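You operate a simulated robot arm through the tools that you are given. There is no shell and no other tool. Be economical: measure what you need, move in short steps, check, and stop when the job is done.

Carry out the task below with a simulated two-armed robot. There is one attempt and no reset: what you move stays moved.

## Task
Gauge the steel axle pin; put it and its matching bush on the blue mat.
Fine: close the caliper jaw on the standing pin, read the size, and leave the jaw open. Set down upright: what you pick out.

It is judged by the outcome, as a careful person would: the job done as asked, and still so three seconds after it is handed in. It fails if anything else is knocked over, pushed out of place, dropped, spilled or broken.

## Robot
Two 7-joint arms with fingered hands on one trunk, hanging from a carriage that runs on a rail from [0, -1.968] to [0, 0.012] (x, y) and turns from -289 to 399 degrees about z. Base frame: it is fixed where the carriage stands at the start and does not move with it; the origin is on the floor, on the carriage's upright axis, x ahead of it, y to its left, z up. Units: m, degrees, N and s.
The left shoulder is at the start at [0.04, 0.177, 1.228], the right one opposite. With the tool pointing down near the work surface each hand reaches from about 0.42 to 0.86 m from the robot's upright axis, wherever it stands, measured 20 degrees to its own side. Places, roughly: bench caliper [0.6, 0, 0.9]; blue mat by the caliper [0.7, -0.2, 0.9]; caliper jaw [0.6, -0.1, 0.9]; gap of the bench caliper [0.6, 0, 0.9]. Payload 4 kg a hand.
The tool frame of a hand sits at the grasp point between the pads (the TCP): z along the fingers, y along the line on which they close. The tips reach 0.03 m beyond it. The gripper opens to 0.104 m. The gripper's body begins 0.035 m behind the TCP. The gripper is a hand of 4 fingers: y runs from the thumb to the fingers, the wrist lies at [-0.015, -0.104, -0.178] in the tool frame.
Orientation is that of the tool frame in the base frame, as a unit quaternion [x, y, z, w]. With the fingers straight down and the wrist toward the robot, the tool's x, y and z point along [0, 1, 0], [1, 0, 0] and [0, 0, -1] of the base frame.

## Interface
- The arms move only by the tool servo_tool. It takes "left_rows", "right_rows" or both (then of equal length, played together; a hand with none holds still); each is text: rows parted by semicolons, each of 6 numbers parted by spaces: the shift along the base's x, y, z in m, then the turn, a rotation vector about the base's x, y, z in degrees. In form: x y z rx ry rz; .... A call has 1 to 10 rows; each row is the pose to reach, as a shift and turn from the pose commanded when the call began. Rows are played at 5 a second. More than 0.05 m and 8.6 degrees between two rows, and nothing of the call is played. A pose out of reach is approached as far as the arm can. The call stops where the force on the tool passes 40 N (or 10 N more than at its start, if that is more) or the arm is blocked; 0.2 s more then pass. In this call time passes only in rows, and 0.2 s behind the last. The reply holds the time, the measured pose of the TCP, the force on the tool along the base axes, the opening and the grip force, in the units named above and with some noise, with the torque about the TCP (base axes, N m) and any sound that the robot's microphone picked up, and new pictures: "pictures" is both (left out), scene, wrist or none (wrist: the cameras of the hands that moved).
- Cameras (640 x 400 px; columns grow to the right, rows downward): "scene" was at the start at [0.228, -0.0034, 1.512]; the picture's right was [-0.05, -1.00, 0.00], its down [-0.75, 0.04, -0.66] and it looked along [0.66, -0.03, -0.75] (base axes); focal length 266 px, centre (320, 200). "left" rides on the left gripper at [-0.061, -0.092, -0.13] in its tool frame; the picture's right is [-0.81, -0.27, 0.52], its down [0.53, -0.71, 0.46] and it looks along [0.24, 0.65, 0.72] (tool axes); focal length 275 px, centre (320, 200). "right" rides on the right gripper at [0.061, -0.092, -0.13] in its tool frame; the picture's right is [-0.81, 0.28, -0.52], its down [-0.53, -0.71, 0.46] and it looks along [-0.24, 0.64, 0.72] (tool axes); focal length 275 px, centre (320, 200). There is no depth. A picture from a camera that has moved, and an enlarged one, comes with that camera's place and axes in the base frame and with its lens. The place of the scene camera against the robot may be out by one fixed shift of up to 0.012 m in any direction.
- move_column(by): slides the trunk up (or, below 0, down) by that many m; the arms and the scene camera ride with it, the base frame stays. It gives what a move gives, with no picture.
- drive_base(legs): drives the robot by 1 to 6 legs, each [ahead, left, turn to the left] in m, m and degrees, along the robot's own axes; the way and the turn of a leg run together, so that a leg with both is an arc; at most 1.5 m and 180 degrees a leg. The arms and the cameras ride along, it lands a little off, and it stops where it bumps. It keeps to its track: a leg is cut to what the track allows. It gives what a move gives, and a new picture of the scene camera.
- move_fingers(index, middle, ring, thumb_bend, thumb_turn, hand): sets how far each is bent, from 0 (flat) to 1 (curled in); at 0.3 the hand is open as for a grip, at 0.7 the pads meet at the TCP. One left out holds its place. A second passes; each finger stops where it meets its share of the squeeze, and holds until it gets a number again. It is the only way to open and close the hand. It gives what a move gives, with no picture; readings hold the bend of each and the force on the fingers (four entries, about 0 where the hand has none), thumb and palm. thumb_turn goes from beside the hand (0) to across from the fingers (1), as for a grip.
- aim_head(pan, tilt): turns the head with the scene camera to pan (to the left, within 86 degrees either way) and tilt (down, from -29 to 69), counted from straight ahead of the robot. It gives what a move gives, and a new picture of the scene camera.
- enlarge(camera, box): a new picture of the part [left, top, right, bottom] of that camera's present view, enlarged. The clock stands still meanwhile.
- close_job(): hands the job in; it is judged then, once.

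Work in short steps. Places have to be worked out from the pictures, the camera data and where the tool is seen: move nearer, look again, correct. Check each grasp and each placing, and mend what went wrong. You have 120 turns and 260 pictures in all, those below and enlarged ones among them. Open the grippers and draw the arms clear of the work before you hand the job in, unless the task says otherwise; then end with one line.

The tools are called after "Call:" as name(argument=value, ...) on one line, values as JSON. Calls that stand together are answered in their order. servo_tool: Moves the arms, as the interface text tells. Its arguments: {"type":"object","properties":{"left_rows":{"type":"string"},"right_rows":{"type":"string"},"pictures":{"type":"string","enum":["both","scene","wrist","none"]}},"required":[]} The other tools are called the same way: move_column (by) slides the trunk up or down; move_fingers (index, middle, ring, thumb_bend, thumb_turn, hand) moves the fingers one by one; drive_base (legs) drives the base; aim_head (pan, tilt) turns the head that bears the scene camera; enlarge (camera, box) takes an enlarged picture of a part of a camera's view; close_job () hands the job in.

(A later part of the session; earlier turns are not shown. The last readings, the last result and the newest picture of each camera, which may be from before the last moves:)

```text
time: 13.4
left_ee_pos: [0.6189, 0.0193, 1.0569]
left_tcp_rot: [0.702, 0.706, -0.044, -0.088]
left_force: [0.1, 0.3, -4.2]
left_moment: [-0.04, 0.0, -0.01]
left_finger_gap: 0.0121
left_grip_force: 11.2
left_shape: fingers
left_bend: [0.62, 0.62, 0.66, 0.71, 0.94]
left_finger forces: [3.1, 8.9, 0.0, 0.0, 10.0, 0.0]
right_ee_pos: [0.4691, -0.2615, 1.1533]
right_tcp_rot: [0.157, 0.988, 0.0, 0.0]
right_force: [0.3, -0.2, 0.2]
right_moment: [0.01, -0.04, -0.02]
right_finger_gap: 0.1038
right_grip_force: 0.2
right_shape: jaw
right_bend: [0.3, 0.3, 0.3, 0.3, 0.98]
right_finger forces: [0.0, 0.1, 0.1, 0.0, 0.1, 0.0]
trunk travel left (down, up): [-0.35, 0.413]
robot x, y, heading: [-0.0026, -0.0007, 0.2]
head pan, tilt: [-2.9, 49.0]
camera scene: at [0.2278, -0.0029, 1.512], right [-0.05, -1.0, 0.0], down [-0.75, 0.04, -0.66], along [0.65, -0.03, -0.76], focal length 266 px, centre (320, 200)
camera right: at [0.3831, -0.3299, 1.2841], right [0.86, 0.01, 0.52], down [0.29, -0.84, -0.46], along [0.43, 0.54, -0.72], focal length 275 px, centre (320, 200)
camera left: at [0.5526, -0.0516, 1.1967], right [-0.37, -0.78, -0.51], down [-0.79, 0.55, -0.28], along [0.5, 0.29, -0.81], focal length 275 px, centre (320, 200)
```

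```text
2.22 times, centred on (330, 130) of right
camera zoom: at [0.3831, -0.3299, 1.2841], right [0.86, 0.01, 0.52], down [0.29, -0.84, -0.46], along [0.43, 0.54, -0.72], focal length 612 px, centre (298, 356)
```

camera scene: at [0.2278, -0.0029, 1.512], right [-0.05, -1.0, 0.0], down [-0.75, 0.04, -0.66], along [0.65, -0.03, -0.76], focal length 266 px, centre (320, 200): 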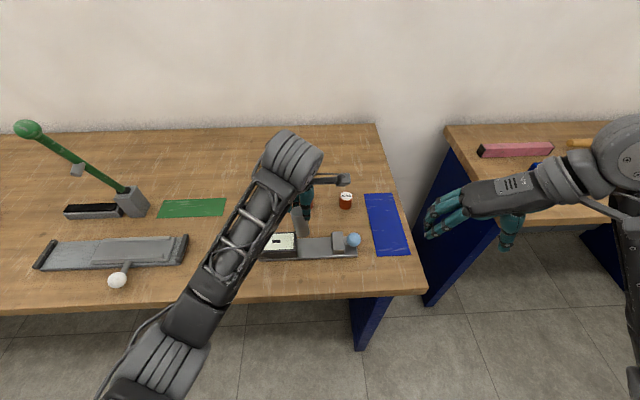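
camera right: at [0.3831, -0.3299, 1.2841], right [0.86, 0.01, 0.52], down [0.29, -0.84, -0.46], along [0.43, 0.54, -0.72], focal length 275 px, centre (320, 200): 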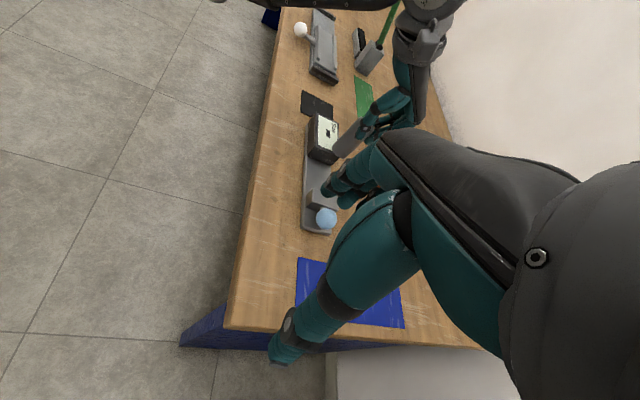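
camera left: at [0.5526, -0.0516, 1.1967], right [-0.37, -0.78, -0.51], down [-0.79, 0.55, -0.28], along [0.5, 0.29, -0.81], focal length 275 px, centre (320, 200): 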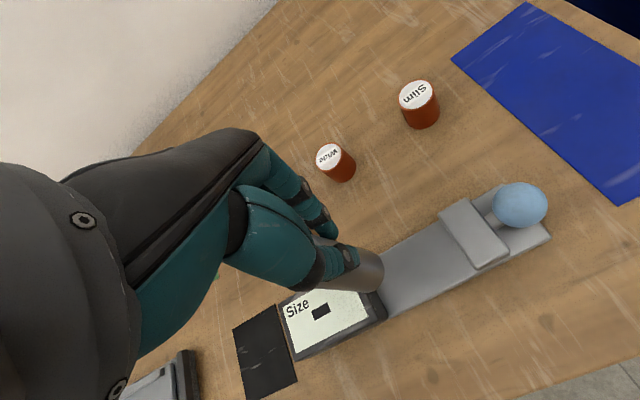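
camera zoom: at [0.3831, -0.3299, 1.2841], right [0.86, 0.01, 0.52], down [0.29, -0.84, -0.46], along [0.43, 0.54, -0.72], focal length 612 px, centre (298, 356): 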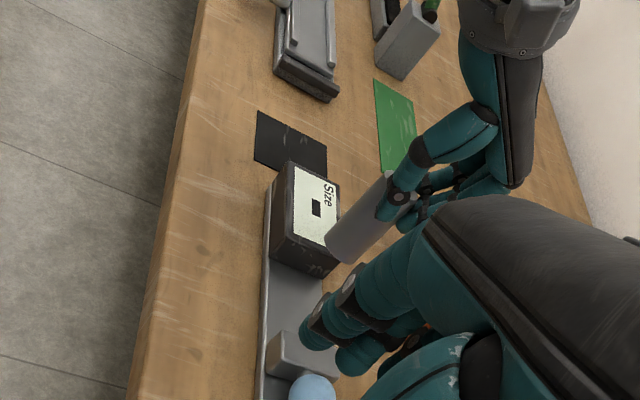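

The pin hangs over the gap, still leaning about 4° with its foot toward −y, with only ~5 mm to the fixed face. I'll add +4° about x, shift −12 mm in y, and go down part-way.

Call:
servo_tool(left_rows="-0.001 -0.012 0 2 0 0; -0.003 -0.012 0 4 0 0; -0.003 -0.012 -0.02 4 0 0; -0.003 -0.012 -0.04 4 0 0; -0.003 -0.012 -0.04 4 0 0")

Call:
enlarge(camera="scene", box=[240, 200, 370, 276])

Call:
enlarge(camera="right", box=[270, 70, 390, 190])

```text
time: 14.6
left_ee_pos: [0.6127, 0.0065, 1.0157]
left_tcp_rot: [0.698, 0.707, -0.02, -0.111]
left_force: [0.0, 0.8, -4.1]
left_moment: [-0.06, -0.01, 0.05]
left_finger_gap: 0.012
left_grip_force: 11.0
left_shape: fingers
left_bend: [0.62, 0.62, 0.66, 0.71, 0.94]
left_finger forces: [3.2, 8.8, 0.1, 0.1, 9.9, 0.0]
right_ee_pos: [0.4692, -0.2627, 1.1547]
right_tcp_rot: [0.156, 0.988, 0.0, 0.0]
right_force: [-0.2, 0.1, 1.5]
right_moment: [-0.01, 0.02, 0.02]
right_finger_gap: 0.1038
right_grip_force: 0.2
right_shape: jaw
right_bend: [0.3, 0.3, 0.3, 0.3, 0.98]
right_finger forces: [0.0, 0.0, 0.0, 0.0, 0.1, 0.0]
trunk travel left (down, up): [-0.35, 0.413]
robot x, y, heading: [-0.0031, 0.0003, 0.1]
head pan, tilt: [-2.9, 49.0]
camera scene: at [0.2279, -0.0034, 1.512], right [-0.05, -1.0, 0.0], down [-0.75, 0.04, -0.66], along [0.66, -0.03, -0.75], focal length 266 px, centre (320, 200)
camera left: at [0.5474, -0.0731, 1.1512], right [-0.37, -0.74, -0.56], down [-0.79, 0.57, -0.24], along [0.5, 0.35, -0.79], focal length 275 px, centre (320, 200)
```

scene: 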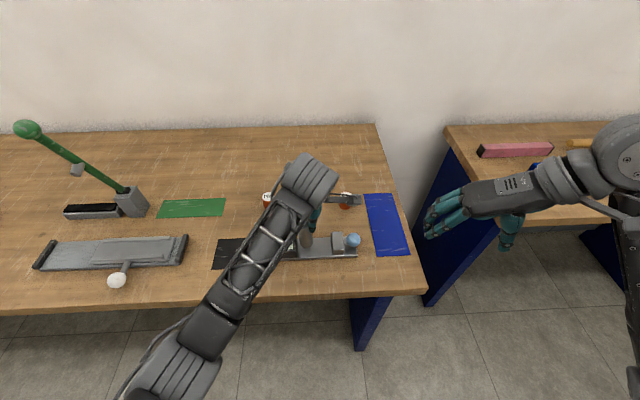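
left: 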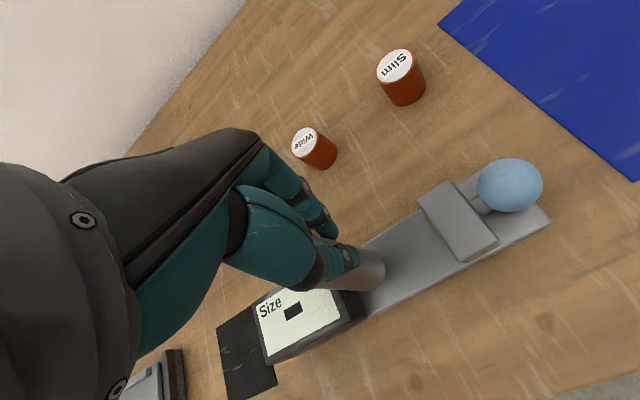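

```text
4.92 times, centred on (305, 238) of scene
camera zoom: at [0.2279, -0.0034, 1.512], right [-0.05, -1.0, 0.0], down [-0.75, 0.04, -0.66], along [0.66, -0.03, -0.75], focal length 1309 px, centre (394, 13)
```

zoom: 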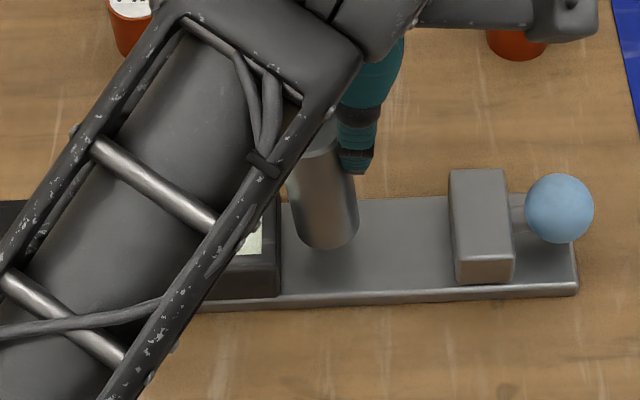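

```text
3.33 times, centred on (330, 130) of right
camera zoom: at [0.3832, -0.3304, 1.2844], right [0.86, 0.01, 0.52], down [0.29, -0.84, -0.46], along [0.43, 0.54, -0.72], focal length 918 px, centre (287, 433)
```

zoom: 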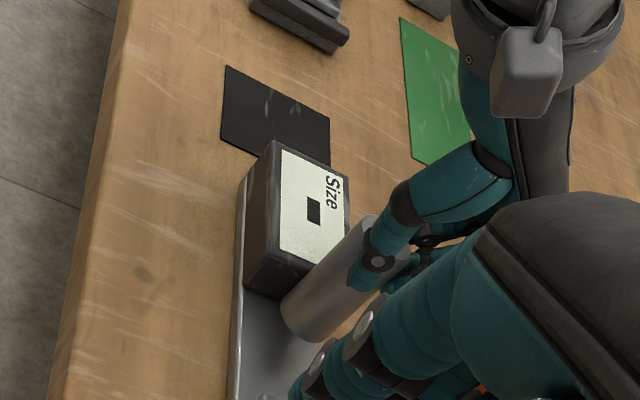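

The pin is now upright within about 2° and clear of the fixed face. I'll lower in small steps until the force shows contact.

Call:
servo_tool(left_rows="0 0 -0.008 0 0 0; 0 0 -0.014 0 0 0; 0 0 -0.018 0 0 0; 0 0 -0.018 0 0 0", pictures="none")

Call:
enlarge(camera="scene", box=[240, 200, 370, 276])

Call:
enlarge(camera="right", box=[270, 70, 390, 190])

```text
time: 15.6
left_ee_pos: [0.6135, 0.0062, 0.9979]
left_tcp_rot: [0.698, 0.707, -0.02, -0.112]
left_force: [-0.4, -0.1, -3.9]
left_moment: [-0.01, -0.02, 0.05]
left_finger_gap: 0.012
left_grip_force: 10.8
left_shape: fingers
left_bend: [0.62, 0.62, 0.66, 0.71, 0.94]
left_finger forces: [3.1, 8.7, 0.0, 0.0, 10.1, 0.1]
right_ee_pos: [0.4705, -0.2628, 1.154]
right_tcp_rot: [0.157, 0.988, -0.001, -0.001]
right_force: [-0.4, -0.4, 0.3]
right_moment: [-0.05, 0.04, -0.01]
right_finger_gap: 0.1038
right_grip_force: 0.1
right_shape: jaw
right_bend: [0.3, 0.3, 0.3, 0.3, 0.98]
right_finger forces: [0.1, 0.0, 0.0, 0.0, 0.1, 0.1]
trunk travel left (down, up): [-0.35, 0.413]
robot x, y, heading: [0.0004, 0.0021, -0.3]
head pan, tilt: [-2.9, 49.0]
```

```text
4.92 times, centred on (305, 238) of scene
camera zoom: at [0.2278, -0.0033, 1.512], right [-0.05, -1.0, 0.0], down [-0.75, 0.04, -0.66], along [0.65, -0.03, -0.76], focal length 1309 px, centre (394, 13)
```

zoom: 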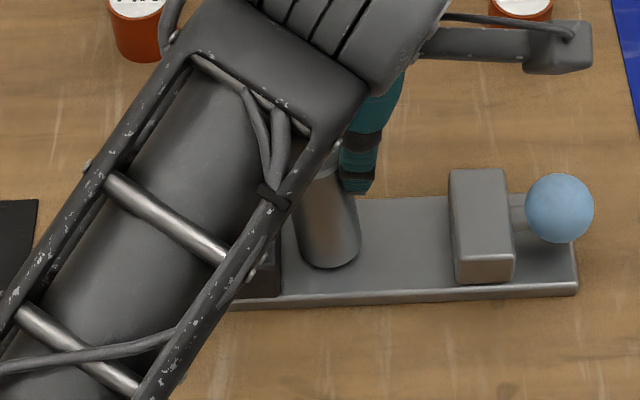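

```text
3.33 times, centred on (330, 130) of right
camera zoom: at [0.3831, -0.3304, 1.2843], right [0.86, 0.01, 0.52], down [0.29, -0.84, -0.46], along [0.43, 0.54, -0.72], focal length 918 px, centre (287, 433)
```

zoom: 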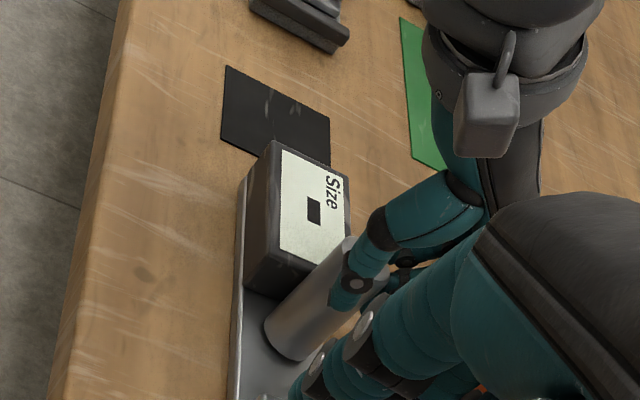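

No contact yet. The pin is slightly toward the front of the bed, so I'll shift +4 mm in x and continue down slowly.

Call:
servo_tool(left_rows="0.004 0 0 0 0 0; 0.004 0 -0.003 0 0 0; 0.004 0 -0.006 0 0 0; 0.004 0 -0.009 0 0 0; 0.004 0 -0.009 0 0 0", pictures="none")

Call:
enlarge(camera="scene", box=[240, 200, 370, 276])

Call:
enlarge(camera="right", box=[270, 70, 390, 190])

```text
time: 16.8
left_ee_pos: [0.6188, 0.0048, 0.99]
left_tcp_rot: [0.699, 0.706, -0.019, -0.11]
left_force: [-2.7, -5.3, 15.1]
left_moment: [-0.09, 0.05, -0.04]
left_finger_gap: 0.0117
left_grip_force: 14.4
left_shape: fingers
left_bend: [0.64, 0.64, 0.66, 0.71, 0.92]
left_finger forces: [2.6, 10.6, 0.0, 0.1, 15.5, 0.1]
right_ee_pos: [0.4702, -0.2621, 1.1537]
right_tcp_rot: [0.156, 0.988, 0.0, 0.001]
right_force: [0.1, 0.1, 0.6]
right_moment: [-0.02, 0.04, 0.0]
right_finger_gap: 0.104
right_grip_force: 0.0
right_shape: jaw
right_bend: [0.3, 0.3, 0.3, 0.3, 0.98]
right_finger forces: [0.1, 0.0, 0.0, 0.1, 0.0, 0.1]
trunk travel left (down, up): [-0.35, 0.413]
robot x, y, heading: [-0.0006, -0.0018, -0.1]
head pan, tilt: [-2.9, 49.0]
```

```text
4.92 times, centred on (305, 238) of scene
camera zoom: at [0.2286, -0.004, 1.5124], right [-0.05, -1.0, 0.0], down [-0.75, 0.04, -0.66], along [0.66, -0.03, -0.75], focal length 1309 px, centre (394, 13)
```

zoom: 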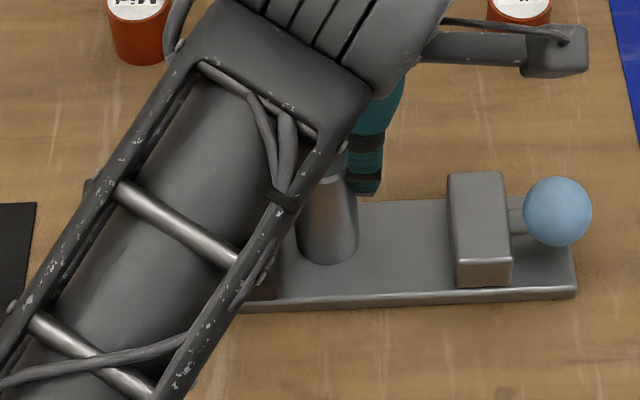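

```text
3.33 times, centred on (330, 130) of right
camera zoom: at [0.3841, -0.3312, 1.2851], right [0.86, 0.01, 0.52], down [0.29, -0.84, -0.45], along [0.43, 0.54, -0.72], focal length 918 px, centre (287, 433)
```

zoom: 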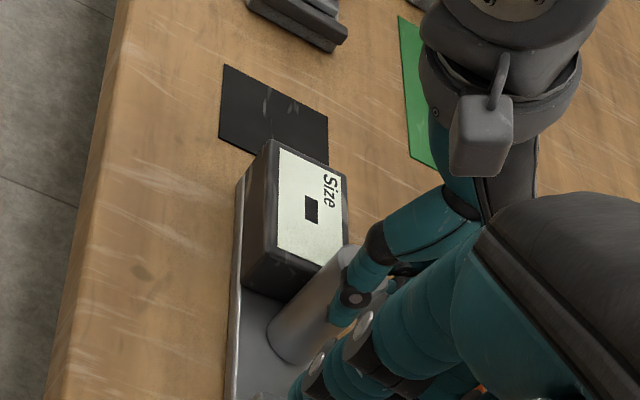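

Contact: ~19 N down on the bed. I'll ease off a few mm and then loosen the grip in small steps.

Call:
servo_tool(left_rows="0 0 0.003 0 0 0; 0 0 0.003 0 0 0", pictures="none")

Call:
move_fingers(hand="left", index=0.6, middle=0.61, ring=0.6, thumb_bend=0.68)

Call:
enlarge(camera="scene", box=[240, 200, 370, 276])

Call:
enlarge(camera="right", box=[270, 70, 390, 190])

```text
time: 17.4
left_ee_pos: [0.6178, 0.0056, 0.9907]
left_tcp_rot: [0.698, 0.707, -0.019, -0.113]
left_force: [1.3, -4.1, 6.0]
left_moment: [0.01, -0.08, -0.02]
left_finger_gap: 0.0116
left_grip_force: 14.5
left_shape: fingers
left_bend: [0.64, 0.64, 0.66, 0.72, 0.92]
left_finger forces: [2.9, 11.3, 0.0, 0.1, 13.8, 0.1]
right_ee_pos: [0.4707, -0.2624, 1.1531]
right_tcp_rot: [0.156, 0.988, 0.0, -0.001]
right_force: [-0.3, 0.4, 0.0]
right_moment: [0.0, 0.0, -0.02]
right_finger_gap: 0.1037
right_grip_force: 0.0
right_shape: jaw
right_bend: [0.3, 0.3, 0.3, 0.3, 0.98]
right_finger forces: [0.1, 0.0, 0.0, 0.0, 0.0, 0.0]
trunk travel left (down, up): [-0.35, 0.413]
robot x, y, heading: [0.0011, 0.0025, -0.2]
head pan, tilt: [-2.9, 49.0]
```

```text
time: 18.4
left_ee_pos: [0.6168, 0.0071, 0.9927]
left_tcp_rot: [0.699, 0.706, -0.02, -0.112]
left_force: [-1.0, -2.3, -0.1]
left_moment: [-0.09, -0.03, 0.01]
left_finger_gap: 0.017
left_grip_force: 1.6
left_shape: fingers
left_bend: [0.6, 0.61, 0.6, 0.68, 0.96]
left_finger forces: [0.0, 0.2, 0.1, 0.0, 2.7, 0.0]
right_ee_pos: [0.469, -0.2632, 1.1537]
right_tcp_rot: [0.156, 0.988, 0.0, 0.0]
right_force: [-0.3, -0.2, 0.3]
right_moment: [0.0, 0.02, -0.02]
right_finger_gap: 0.1037
right_grip_force: 0.1
right_shape: jaw
right_bend: [0.3, 0.3, 0.3, 0.3, 0.98]
right_finger forces: [0.0, 0.0, 0.0, 0.0, 0.1, 0.1]
trunk travel left (down, up): [-0.35, 0.413]
robot x, y, heading: [0.0015, 0.0038, 0.0]
head pan, tilt: [-2.9, 49.0]
```

```text
4.92 times, centred on (305, 238) of scene
camera zoom: at [0.2279, -0.0036, 1.512], right [-0.05, -1.0, 0.0], down [-0.75, 0.04, -0.66], along [0.66, -0.03, -0.75], focal length 1309 px, centre (394, 13)
```

zoom: 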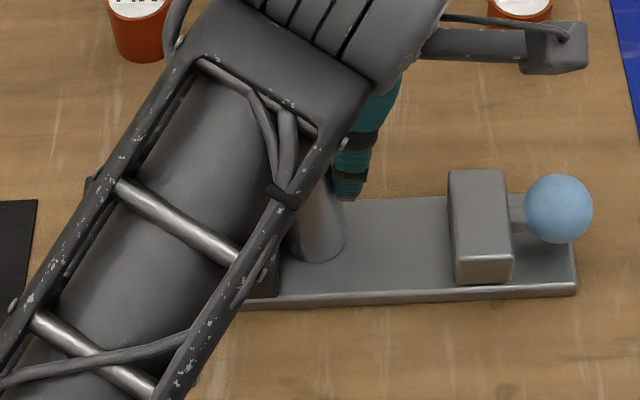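

```text
3.33 times, centred on (330, 130) of right
camera zoom: at [0.3833, -0.3307, 1.2845], right [0.86, 0.01, 0.52], down [0.29, -0.84, -0.46], along [0.43, 0.54, -0.72], focal length 918 px, centre (287, 433)
```

zoom: 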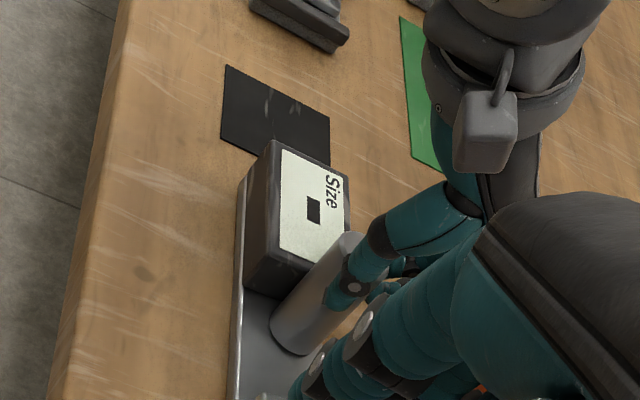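

Pin appears to be standing on the bed. I'll open further gradually.

Call:
move_fingers(hand="left", index=0.52, middle=0.52, ring=0.52, thumb_bend=0.6)

Call:
move_fingers(hand="left", index=0.35, middle=0.35, ring=0.35, thumb_bend=0.4)

Call:
enlarge(camera="right", box=[270, 70, 390, 190])

Call:
enlarge(camera="left", box=[220, 170, 460, 350])

```text
time: 19.4
left_ee_pos: [0.6172, 0.0068, 0.9926]
left_tcp_rot: [0.698, 0.707, -0.02, -0.111]
left_force: [0.1, -1.2, -0.2]
left_moment: [-0.03, 0.0, 0.05]
left_finger_gap: 0.037
left_grip_force: 0.8
left_shape: fingers
left_bend: [0.52, 0.52, 0.52, 0.6, 0.96]
left_finger forces: [0.0, 0.1, 0.1, 0.0, 1.5, 0.0]
right_ee_pos: [0.469, -0.262, 1.1541]
right_tcp_rot: [0.157, 0.988, 0.0, 0.0]
right_force: [-0.2, 0.3, 0.3]
right_moment: [0.01, 0.0, 0.02]
right_finger_gap: 0.1036
right_grip_force: 0.1
right_shape: jaw
right_bend: [0.3, 0.3, 0.3, 0.3, 0.98]
right_finger forces: [0.0, 0.1, 0.0, 0.1, 0.0, 0.0]
trunk travel left (down, up): [-0.35, 0.413]
robot x, y, heading: [0.002, -0.0016, -0.2]
head pan, tilt: [-2.9, 49.0]
```

```text
time: 20.4
left_ee_pos: [0.6172, 0.0058, 0.9921]
left_tcp_rot: [0.698, 0.707, -0.02, -0.112]
left_force: [-0.2, 0.4, 0.5]
left_moment: [-0.01, -0.06, 0.02]
left_finger_gap: 0.0838
left_grip_force: 0.1
left_shape: fingers
left_bend: [0.35, 0.35, 0.35, 0.4, 0.97]
left_finger forces: [0.0, 0.1, 0.0, 0.0, 0.0, 0.1]
right_ee_pos: [0.4692, -0.2634, 1.154]
right_tcp_rot: [0.156, 0.988, 0.0, 0.0]
right_force: [0.6, -0.3, 0.1]
right_moment: [-0.02, -0.01, 0.02]
right_finger_gap: 0.1038
right_grip_force: 0.1
right_shape: jaw
right_bend: [0.3, 0.3, 0.3, 0.3, 0.98]
right_finger forces: [0.1, 0.1, 0.0, 0.1, 0.0, 0.0]
trunk travel left (down, up): [-0.35, 0.413]
robot x, y, heading: [0.0008, -0.0005, -0.0]
head pan, tilt: [-2.9, 49.0]
```

```text
3.33 times, centred on (330, 130) of right
camera zoom: at [0.3834, -0.3304, 1.2844], right [0.86, 0.01, 0.52], down [0.29, -0.84, -0.46], along [0.43, 0.54, -0.72], focal length 918 px, centre (287, 433)
```

zoom: 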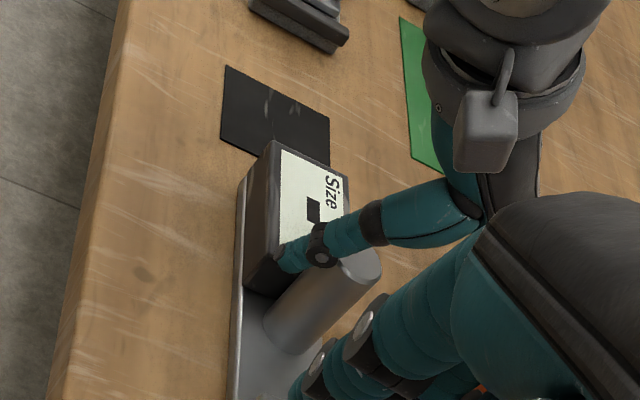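

```text
2.22 times, centred on (340, 260) of left
camera zoom: at [0.552, -0.0732, 1.1272], right [-0.37, -0.74, -0.56], down [-0.79, 0.57, -0.24], along [0.5, 0.35, -0.79], focal length 612 px, centre (276, 67)
```

zoom: 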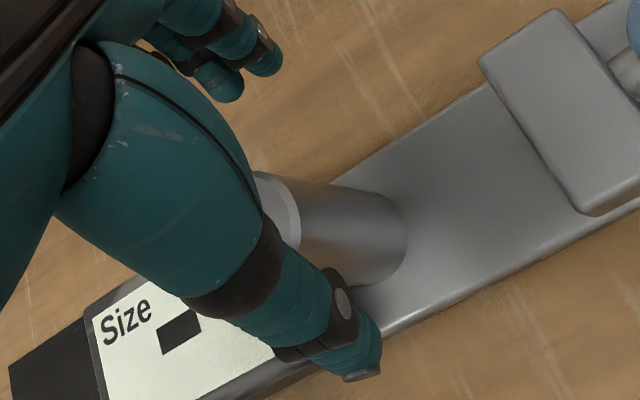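

The pin stands free. I'll raise the left hand straight up clear of it, then look.

Call:
servo_tool(left_rows="0 0 0.02 0 0 0; 0 0 0.05 0 0 0; 0 0 0.09 0 0 0; 0 0.02 0.12 0 0 0; 0 0.06 0.12 0 0 0; 0 0.10 0.12 0 0 0; 0 0.14 0.12 0 0 0", pictures="scene")

Call:
enlarge(camera="scene", box=[240, 200, 370, 276])

```text
time: 22.0
left_ee_pos: [0.6164, 0.1473, 1.1116]
left_tcp_rot: [0.699, 0.706, -0.019, -0.112]
left_force: [-0.4, -0.1, -0.9]
left_moment: [0.03, -0.03, 0.01]
left_finger_gap: 0.0844
left_grip_force: 0.0
left_shape: fingers
left_bend: [0.35, 0.35, 0.35, 0.4, 0.97]
left_finger forces: [0.0, 0.0, 0.1, 0.1, 0.0, 0.0]
right_ee_pos: [0.4688, -0.2615, 1.1528]
right_tcp_rot: [0.156, 0.988, 0.001, 0.0]
right_force: [0.7, -0.4, -0.8]
right_moment: [0.0, 0.01, 0.0]
right_finger_gap: 0.1038
right_grip_force: 0.1
right_shape: jaw
right_bend: [0.3, 0.3, 0.3, 0.3, 0.98]
right_finger forces: [0.0, 0.1, 0.0, 0.0, 0.0, 0.1]
trunk travel left (down, up): [-0.35, 0.413]
robot x, y, heading: [0.0009, 0.0021, -0.0]
head pan, tilt: [-2.9, 49.0]
camera scene: at [0.2279, -0.003, 1.512], right [-0.05, -1.0, 0.0], down [-0.75, 0.04, -0.66], along [0.66, -0.03, -0.75], focal length 266 px, centre (320, 200)
```

scene: 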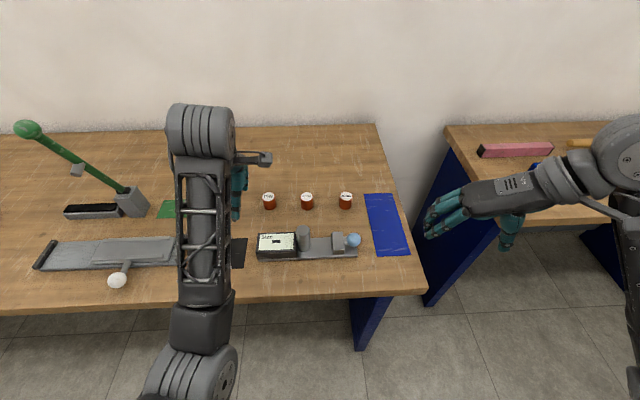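

```text
4.92 times, centred on (305, 238) of scene
camera zoom: at [0.2279, -0.003, 1.512], right [-0.05, -1.0, 0.0], down [-0.75, 0.04, -0.66], along [0.66, -0.03, -0.75], focal length 1309 px, centre (394, 13)
```

zoom: 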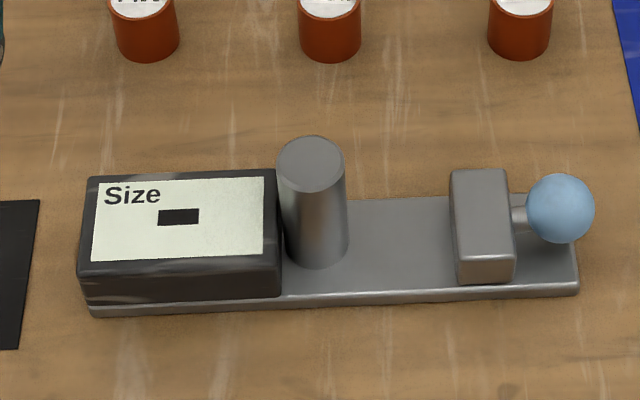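

The pin stands upright beside the fixed face. Next, the right hand: turn back to the plain pose and move above the blue knob, judged to be near (0.604, −0.107, 0.93).

Call:
servo_tool(right_rows="0.01 0.015 0 0 0 -8; 0.03 0.03 0 0 0 -16; 0.045 0.05 0 0 0 -24; 0.06 0.07 0 0 0 -32; 0.075 0.09 0 0 0 -40; 0.09 0.11 0 0 0 -48; 0.105 0.13 0 0 0 -56; 0.12 0.145 -0.02 0 0 -64; 0.135 0.154 -0.04 0 0 -72; 0.135 0.154 -0.06 0 0 -72")

Call:
enlarge(camera="right", box=[180, 120, 420, 360])

```text
time: 24.2
left_ee_pos: [0.6169, 0.1454, 1.1115]
left_tcp_rot: [0.698, 0.707, -0.02, -0.112]
left_force: [-0.7, 0.3, -0.5]
left_moment: [-0.02, -0.03, -0.02]
left_finger_gap: 0.0841
left_grip_force: 0.0
left_shape: fingers
left_bend: [0.35, 0.35, 0.35, 0.4, 0.97]
left_finger forces: [0.0, 0.0, 0.1, 0.0, 0.0, 0.0]
right_ee_pos: [0.6038, -0.1061, 1.0938]
right_tcp_rot: [0.707, 0.707, 0.001, 0.0]
right_force: [-0.3, 0.3, -0.2]
right_moment: [0.0, 0.03, -0.01]
right_finger_gap: 0.1035
right_grip_force: 0.1
right_shape: jaw
right_bend: [0.3, 0.3, 0.3, 0.3, 0.98]
right_finger forces: [0.0, 0.1, 0.0, 0.0, 0.1, 0.1]
trunk travel left (down, up): [-0.35, 0.413]
robot x, y, heading: [0.0011, -0.0009, -0.1]
head pan, tilt: [-2.9, 49.0]
camera scene: at [0.2277, -0.0035, 1.512], right [-0.05, -1.0, 0.0], down [-0.75, 0.04, -0.66], along [0.65, -0.03, -0.76], focal length 266 px, centre (320, 200)
camera right: at [0.5121, -0.0453, 1.224], right [0.27, -0.81, 0.52], down [-0.71, -0.53, -0.46], along [0.64, -0.24, -0.72], focal length 275 px, centre (320, 200)
```

scene: 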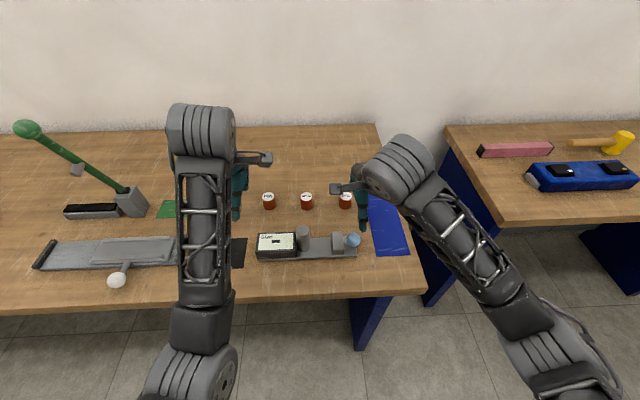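
right: 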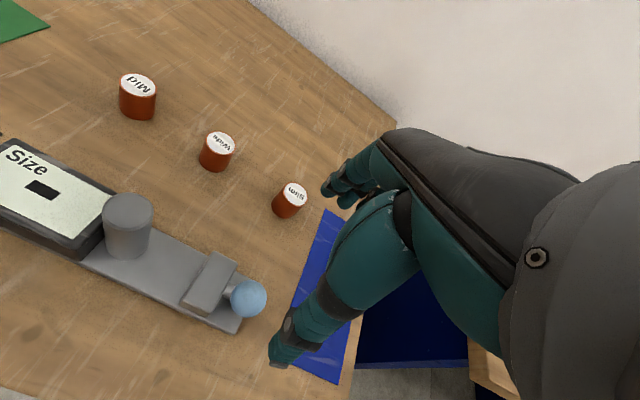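

```text
1.67 times, centred on (300, 240) of right
camera zoom: at [0.5121, -0.0453, 1.224], right [0.27, -0.81, 0.52], down [-0.71, -0.53, -0.46], along [0.64, -0.24, -0.72], focal length 459 px, centre (353, 133)
```

zoom: 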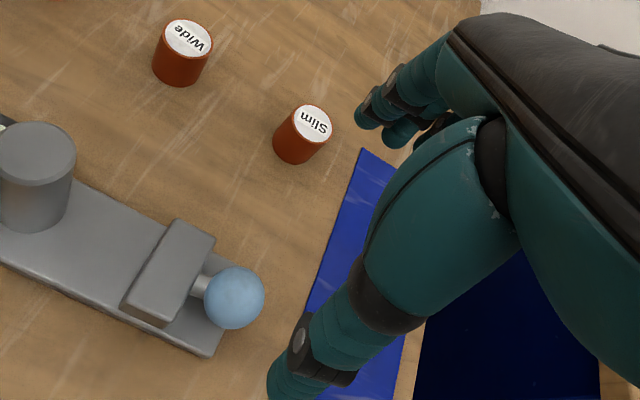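

The right camera confirms the knob at about (0.602, −0.108). I'll descend with the hand open astride it, thumb and fingers outside the bed.

Call:
servo_tool(right_rows="0 -0.002 -0.04 0 0 0; 0 -0.002 -0.08 0 0 0; 0.001 -0.002 -0.11 0 0 0; 0.001 -0.002 -0.13 0 0 0; 0.001 -0.002 -0.143 0 0 0; 0.001 -0.002 -0.143 0 0 0")

Call:
enlarge(camera="right", box=[200, 140, 400, 380])

Call:
enlarge(camera="scene", box=[270, 190, 400, 276])

```text
time: 25.6
left_ee_pos: [0.6183, 0.145, 1.1128]
left_tcp_rot: [0.698, 0.707, -0.02, -0.111]
left_force: [0.2, 0.3, -0.2]
left_moment: [0.02, 0.02, 0.01]
left_finger_gap: 0.084
left_grip_force: 0.2
left_shape: fingers
left_bend: [0.35, 0.35, 0.35, 0.4, 0.97]
left_finger forces: [0.0, 0.1, 0.1, 0.0, 0.1, 0.0]
right_ee_pos: [0.6057, -0.1089, 0.9503]
right_tcp_rot: [0.707, 0.707, 0.0, 0.0]
right_force: [0.3, 0.4, -0.5]
right_moment: [0.01, -0.03, -0.02]
right_finger_gap: 0.1036
right_grip_force: 0.0
right_shape: jaw
right_bend: [0.3, 0.3, 0.3, 0.3, 0.98]
right_finger forces: [0.0, 0.0, 0.0, 0.1, 0.0, 0.0]
trunk travel left (down, up): [-0.35, 0.413]
robot x, y, heading: [-0.0039, -0.0011, -0.1]
head pan, tilt: [-2.9, 49.0]
camera scene: at [0.2281, -0.0034, 1.5121], right [-0.05, -1.0, 0.0], down [-0.75, 0.04, -0.66], along [0.66, -0.03, -0.75], focal length 266 px, centre (320, 200)
camera right: at [0.5144, -0.0474, 1.0807], right [0.28, -0.81, 0.52], down [-0.71, -0.53, -0.46], along [0.65, -0.24, -0.72], focal length 275 px, centre (320, 200)
```

scene: 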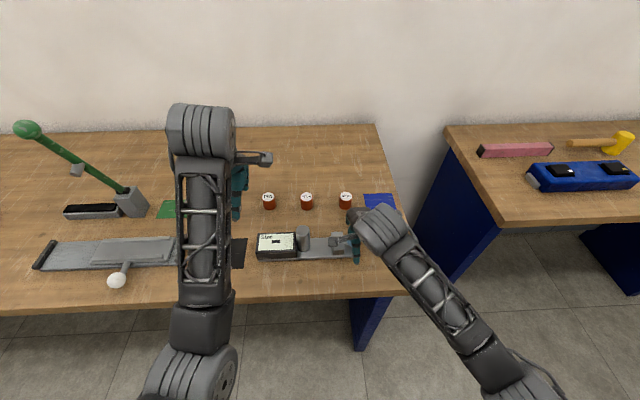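
right: 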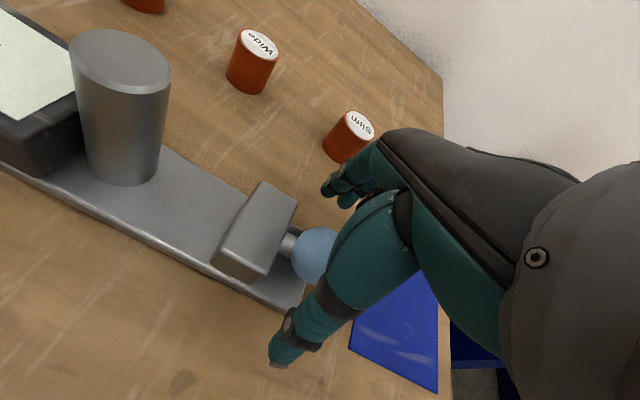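

```text
1.67 times, centred on (300, 260) of right
camera zoom: at [0.5144, -0.0474, 1.0807], right [0.28, -0.81, 0.52], down [-0.71, -0.53, -0.46], along [0.65, -0.24, -0.72], focal length 459 px, centre (353, 100)
```

zoom: 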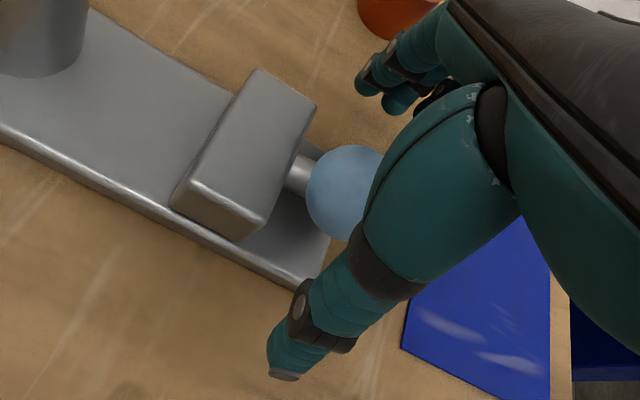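

```text
4.65 times, centred on (335, 233) of scene
camera zoom: at [0.2281, -0.0034, 1.5121], right [-0.05, -1.0, 0.0], down [-0.75, 0.04, -0.66], along [0.66, -0.03, -0.75], focal length 1237 px, centre (250, 46)
```

zoom: 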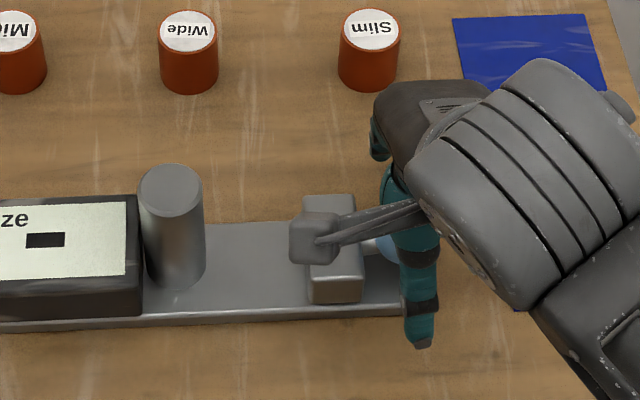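

The hand is astride the knob. I'll close middle finger and thumb on it, keeping index and ring out.

Call:
move_fingers(hand="right", middle=0.55, thumb_bend=0.6)

Call:
enlarge(camera="right", box=[200, 140, 400, 380])

```text
time: 26.6
left_ee_pos: [0.6162, 0.1457, 1.1107]
left_tcp_rot: [0.699, 0.706, -0.019, -0.112]
left_force: [-0.1, 0.3, -0.1]
left_moment: [0.01, -0.01, 0.01]
left_finger_gap: 0.0837
left_grip_force: 0.1
left_shape: fingers
left_bend: [0.35, 0.35, 0.35, 0.4, 0.97]
left_finger forces: [0.0, 0.1, 0.0, 0.0, 0.1, 0.0]
right_ee_pos: [0.6039, -0.1085, 0.9504]
right_tcp_rot: [0.707, 0.707, -0.001, 0.0]
right_force: [-4.1, -0.5, 0.2]
right_moment: [-0.01, 0.03, 0.04]
right_finger_gap: 0.0699
right_grip_force: 2.2
right_shape: fingers
right_bend: [0.3, 0.55, 0.3, 0.57, 0.97]
right_finger forces: [0.0, 0.0, 0.0, 0.1, 4.0, 0.1]
trunk travel left (down, up): [-0.35, 0.413]
robot x, y, heading: [0.0008, -0.0006, -0.1]
head pan, tilt: [-2.9, 49.0]
```

```text
1.67 times, centred on (300, 260) of right
camera zoom: at [0.5135, -0.0473, 1.0804], right [0.28, -0.81, 0.52], down [-0.71, -0.53, -0.45], along [0.64, -0.24, -0.73], focal length 459 px, centre (353, 100)
```

zoom: 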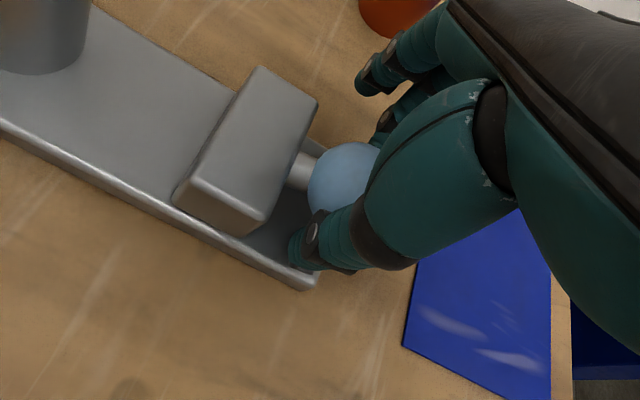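

Thumb touches the knob (4 N); the middle finger isn't yet there. I'll close the middle finger further.

Call:
move_fingers(hand="right", middle=0.72, thumb_bend=0.64)

Call:
enlarge(camera="right", box=[200, 140, 400, 380])

```text
time: 27.6
left_ee_pos: [0.616, 0.1462, 1.1115]
left_tcp_rot: [0.699, 0.706, -0.02, -0.112]
left_force: [-0.6, 0.6, -0.3]
left_moment: [0.01, -0.01, -0.01]
left_finger_gap: 0.0837
left_grip_force: 0.2
left_shape: fingers
left_bend: [0.35, 0.35, 0.35, 0.4, 0.97]
left_finger forces: [0.0, 0.0, 0.1, 0.0, 0.0, 0.0]
right_ee_pos: [0.6046, -0.1088, 0.9486]
right_tcp_rot: [0.707, 0.707, 0.0, -0.002]
right_force: [-3.6, -1.2, -4.1]
right_moment: [0.04, 0.03, 0.05]
right_finger_gap: 0.0688
right_grip_force: 5.4
right_shape: fingers
right_bend: [0.3, 0.68, 0.3, 0.59, 0.97]
right_finger forces: [0.1, 5.1, 0.0, 0.0, 6.7, 0.0]
trunk travel left (down, up): [-0.35, 0.413]
robot x, y, heading: [0.0005, 0.0006, -0.2]
head pan, tilt: [-2.9, 49.0]
```

```text
1.67 times, centred on (300, 260) of right
camera zoom: at [0.5134, -0.0475, 1.0801], right [0.28, -0.81, 0.52], down [-0.71, -0.53, -0.45], along [0.64, -0.24, -0.73], focal length 459 px, centre (353, 100)
```

zoom: 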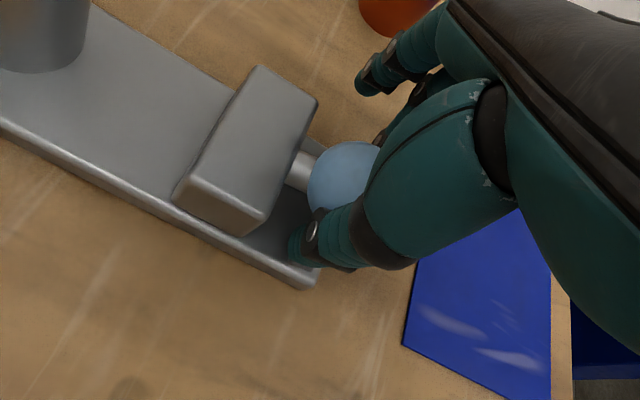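

Knob held at ~6 N. I'll slide it toward +y in small steps.

Call:
servo_tool(right_rows="0 0.008 0 0 0 0; 0 0.016 0 0 0 0; 0 0.024 0 0 0 0; 0 0.032 0 0 0 0; 0 0.04 0 0 0 0; 0 0.04 0 0 0 0", pictures="none")

Call:
enlarge(camera="scene", box=[240, 200, 370, 276])

```text
time: 29.0
left_ee_pos: [0.6155, 0.1455, 1.1109]
left_tcp_rot: [0.698, 0.707, -0.02, -0.111]
left_force: [0.0, -0.3, 0.3]
left_moment: [-0.02, 0.01, 0.01]
left_finger_gap: 0.0843
left_grip_force: 0.2
left_shape: fingers
left_bend: [0.35, 0.35, 0.35, 0.4, 0.97]
left_finger forces: [0.0, 0.0, 0.1, 0.0, 0.0, 0.0]
right_ee_pos: [0.6044, -0.0673, 0.9492]
right_tcp_rot: [0.707, 0.707, 0.0, -0.001]
right_force: [-3.5, -0.5, -5.0]
right_moment: [0.03, 0.02, 0.07]
right_finger_gap: 0.0693
right_grip_force: 5.7
right_shape: fingers
right_bend: [0.3, 0.68, 0.3, 0.59, 0.97]
right_finger forces: [0.0, 5.0, 0.0, 0.0, 6.6, 0.1]
trunk travel left (down, up): [-0.35, 0.413]
robot x, y, heading: [-0.0027, -0.0034, 0.0]
head pan, tilt: [-2.9, 49.0]
```

```text
4.92 times, centred on (305, 238) of scene
camera zoom: at [0.2274, -0.0034, 1.5118], right [-0.05, -1.0, 0.0], down [-0.75, 0.04, -0.66], along [0.65, -0.03, -0.76], focal length 1309 px, centre (394, 13)
```

zoom: 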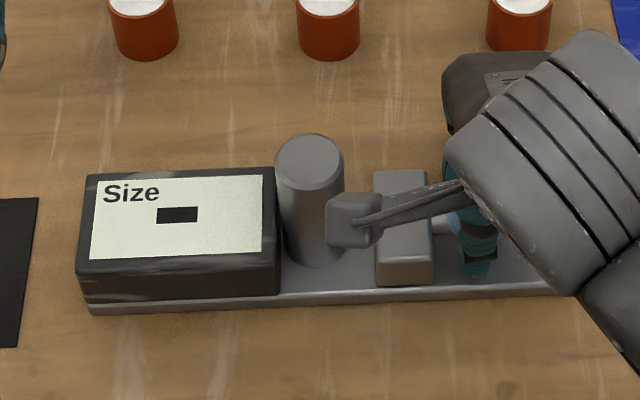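

The jaw follows; about 14 mm remain to the pin. I'll close on with fine steps, watching force along y.

Call:
servo_tool(right_rows="0 0.005 0 0 0 0; 0 0.01 0 0 0 0; 0 0.013 0 0 0 0; 0 0.015 0 0 0 0; 0 0.017 0 0 0 0; 0 0.019 0 0 0 0; 0 0.019 0 0 0 0", pictures="none")

Call:
enlarge(camera="scene", box=[240, 200, 370, 276])

```text
time: 30.6
left_ee_pos: [0.6162, 0.1458, 1.1114]
left_tcp_rot: [0.698, 0.707, -0.02, -0.111]
left_force: [-1.3, -0.5, 0.1]
left_moment: [-0.03, 0.02, -0.01]
left_finger_gap: 0.0841
left_grip_force: 0.1
left_shape: fingers
left_bend: [0.35, 0.35, 0.35, 0.4, 0.97]
left_finger forces: [0.0, 0.1, 0.0, 0.0, 0.1, 0.0]
right_ee_pos: [0.6041, -0.0516, 0.949]
right_tcp_rot: [0.707, 0.707, -0.001, 0.0]
right_force: [-4.5, -5.4, -3.5]
right_moment: [-0.05, 0.02, 0.06]
right_finger_gap: 0.0691
right_grip_force: 6.7
right_shape: fingers
right_bend: [0.3, 0.68, 0.3, 0.58, 0.97]
right_finger forces: [0.1, 6.3, 0.1, 0.0, 7.4, 0.1]
trunk travel left (down, up): [-0.35, 0.413]
robot x, y, heading: [-0.0016, -0.0004, -0.2]
head pan, tilt: [-2.9, 49.0]
```

```text
4.92 times, centred on (305, 238) of scene
camera zoom: at [0.2273, -0.0039, 1.5118], right [-0.05, -1.0, 0.0], down [-0.75, 0.04, -0.66], along [0.65, -0.03, -0.76], focal length 1309 px, centre (394, 13)
```

zoom: 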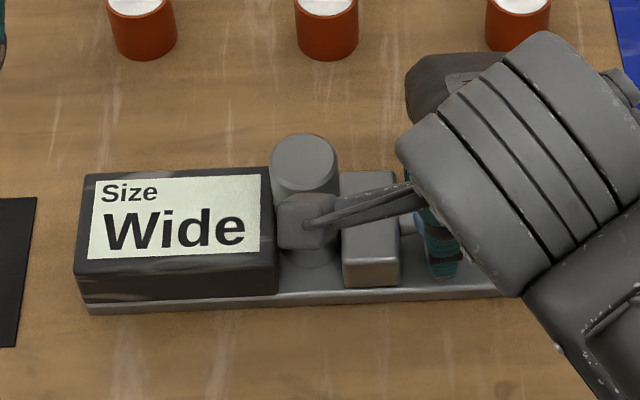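

The display reads "Wide" with 5 N on the jaw. Now I'll draw the jaw back open.

Call:
servo_tool(right_rows="0 -0.008 0 0 0 0; 0 -0.018 0 0 0 0; 0 -0.028 0 0 0 0; 0 -0.038 0 0 0 0; 0 -0.048 0 0 0 0; 0 -0.056 0 0 0 0; 0 -0.056 0 0 0 0", pictures="none")

Call:
enlarge(camera="scene", box=[240, 200, 370, 276])

```text
time: 32.2
left_ee_pos: [0.6166, 0.1459, 1.1103]
left_tcp_rot: [0.698, 0.707, -0.02, -0.112]
left_force: [-0.1, 0.2, 0.4]
left_moment: [-0.01, -0.03, 0.01]
left_finger_gap: 0.084
left_grip_force: 0.1
left_shape: fingers
left_bend: [0.35, 0.35, 0.35, 0.4, 0.97]
left_finger forces: [0.0, 0.0, 0.0, 0.0, 0.0, 0.1]
right_ee_pos: [0.6055, -0.1056, 0.9488]
right_tcp_rot: [0.707, 0.707, -0.001, -0.001]
right_force: [-4.3, 1.1, -2.6]
right_moment: [0.07, 0.05, 0.04]
right_finger_gap: 0.0689
right_grip_force: 5.4
right_shape: fingers
right_bend: [0.3, 0.68, 0.3, 0.59, 0.97]
right_finger forces: [0.0, 3.6, 0.0, 0.0, 6.6, 0.0]
trunk travel left (down, up): [-0.35, 0.413]
robot x, y, heading: [0.0029, -0.001, -0.2]
head pan, tilt: [-2.9, 49.0]
```

```text
4.92 times, centred on (305, 238) of scene
camera zoom: at [0.2275, -0.0032, 1.5119], right [-0.05, -1.0, 0.0], down [-0.75, 0.04, -0.66], along [0.65, -0.03, -0.76], focal length 1309 px, centre (394, 13)
```

zoom: 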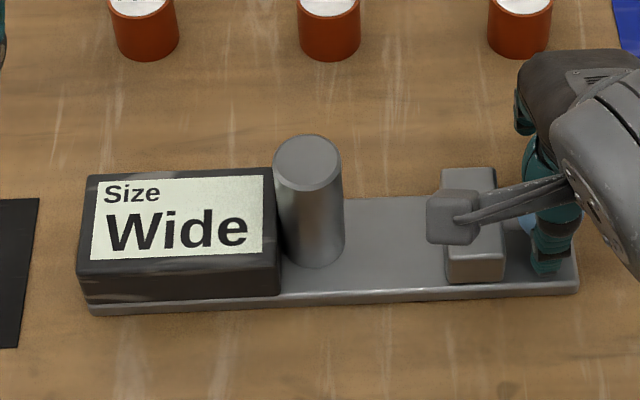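

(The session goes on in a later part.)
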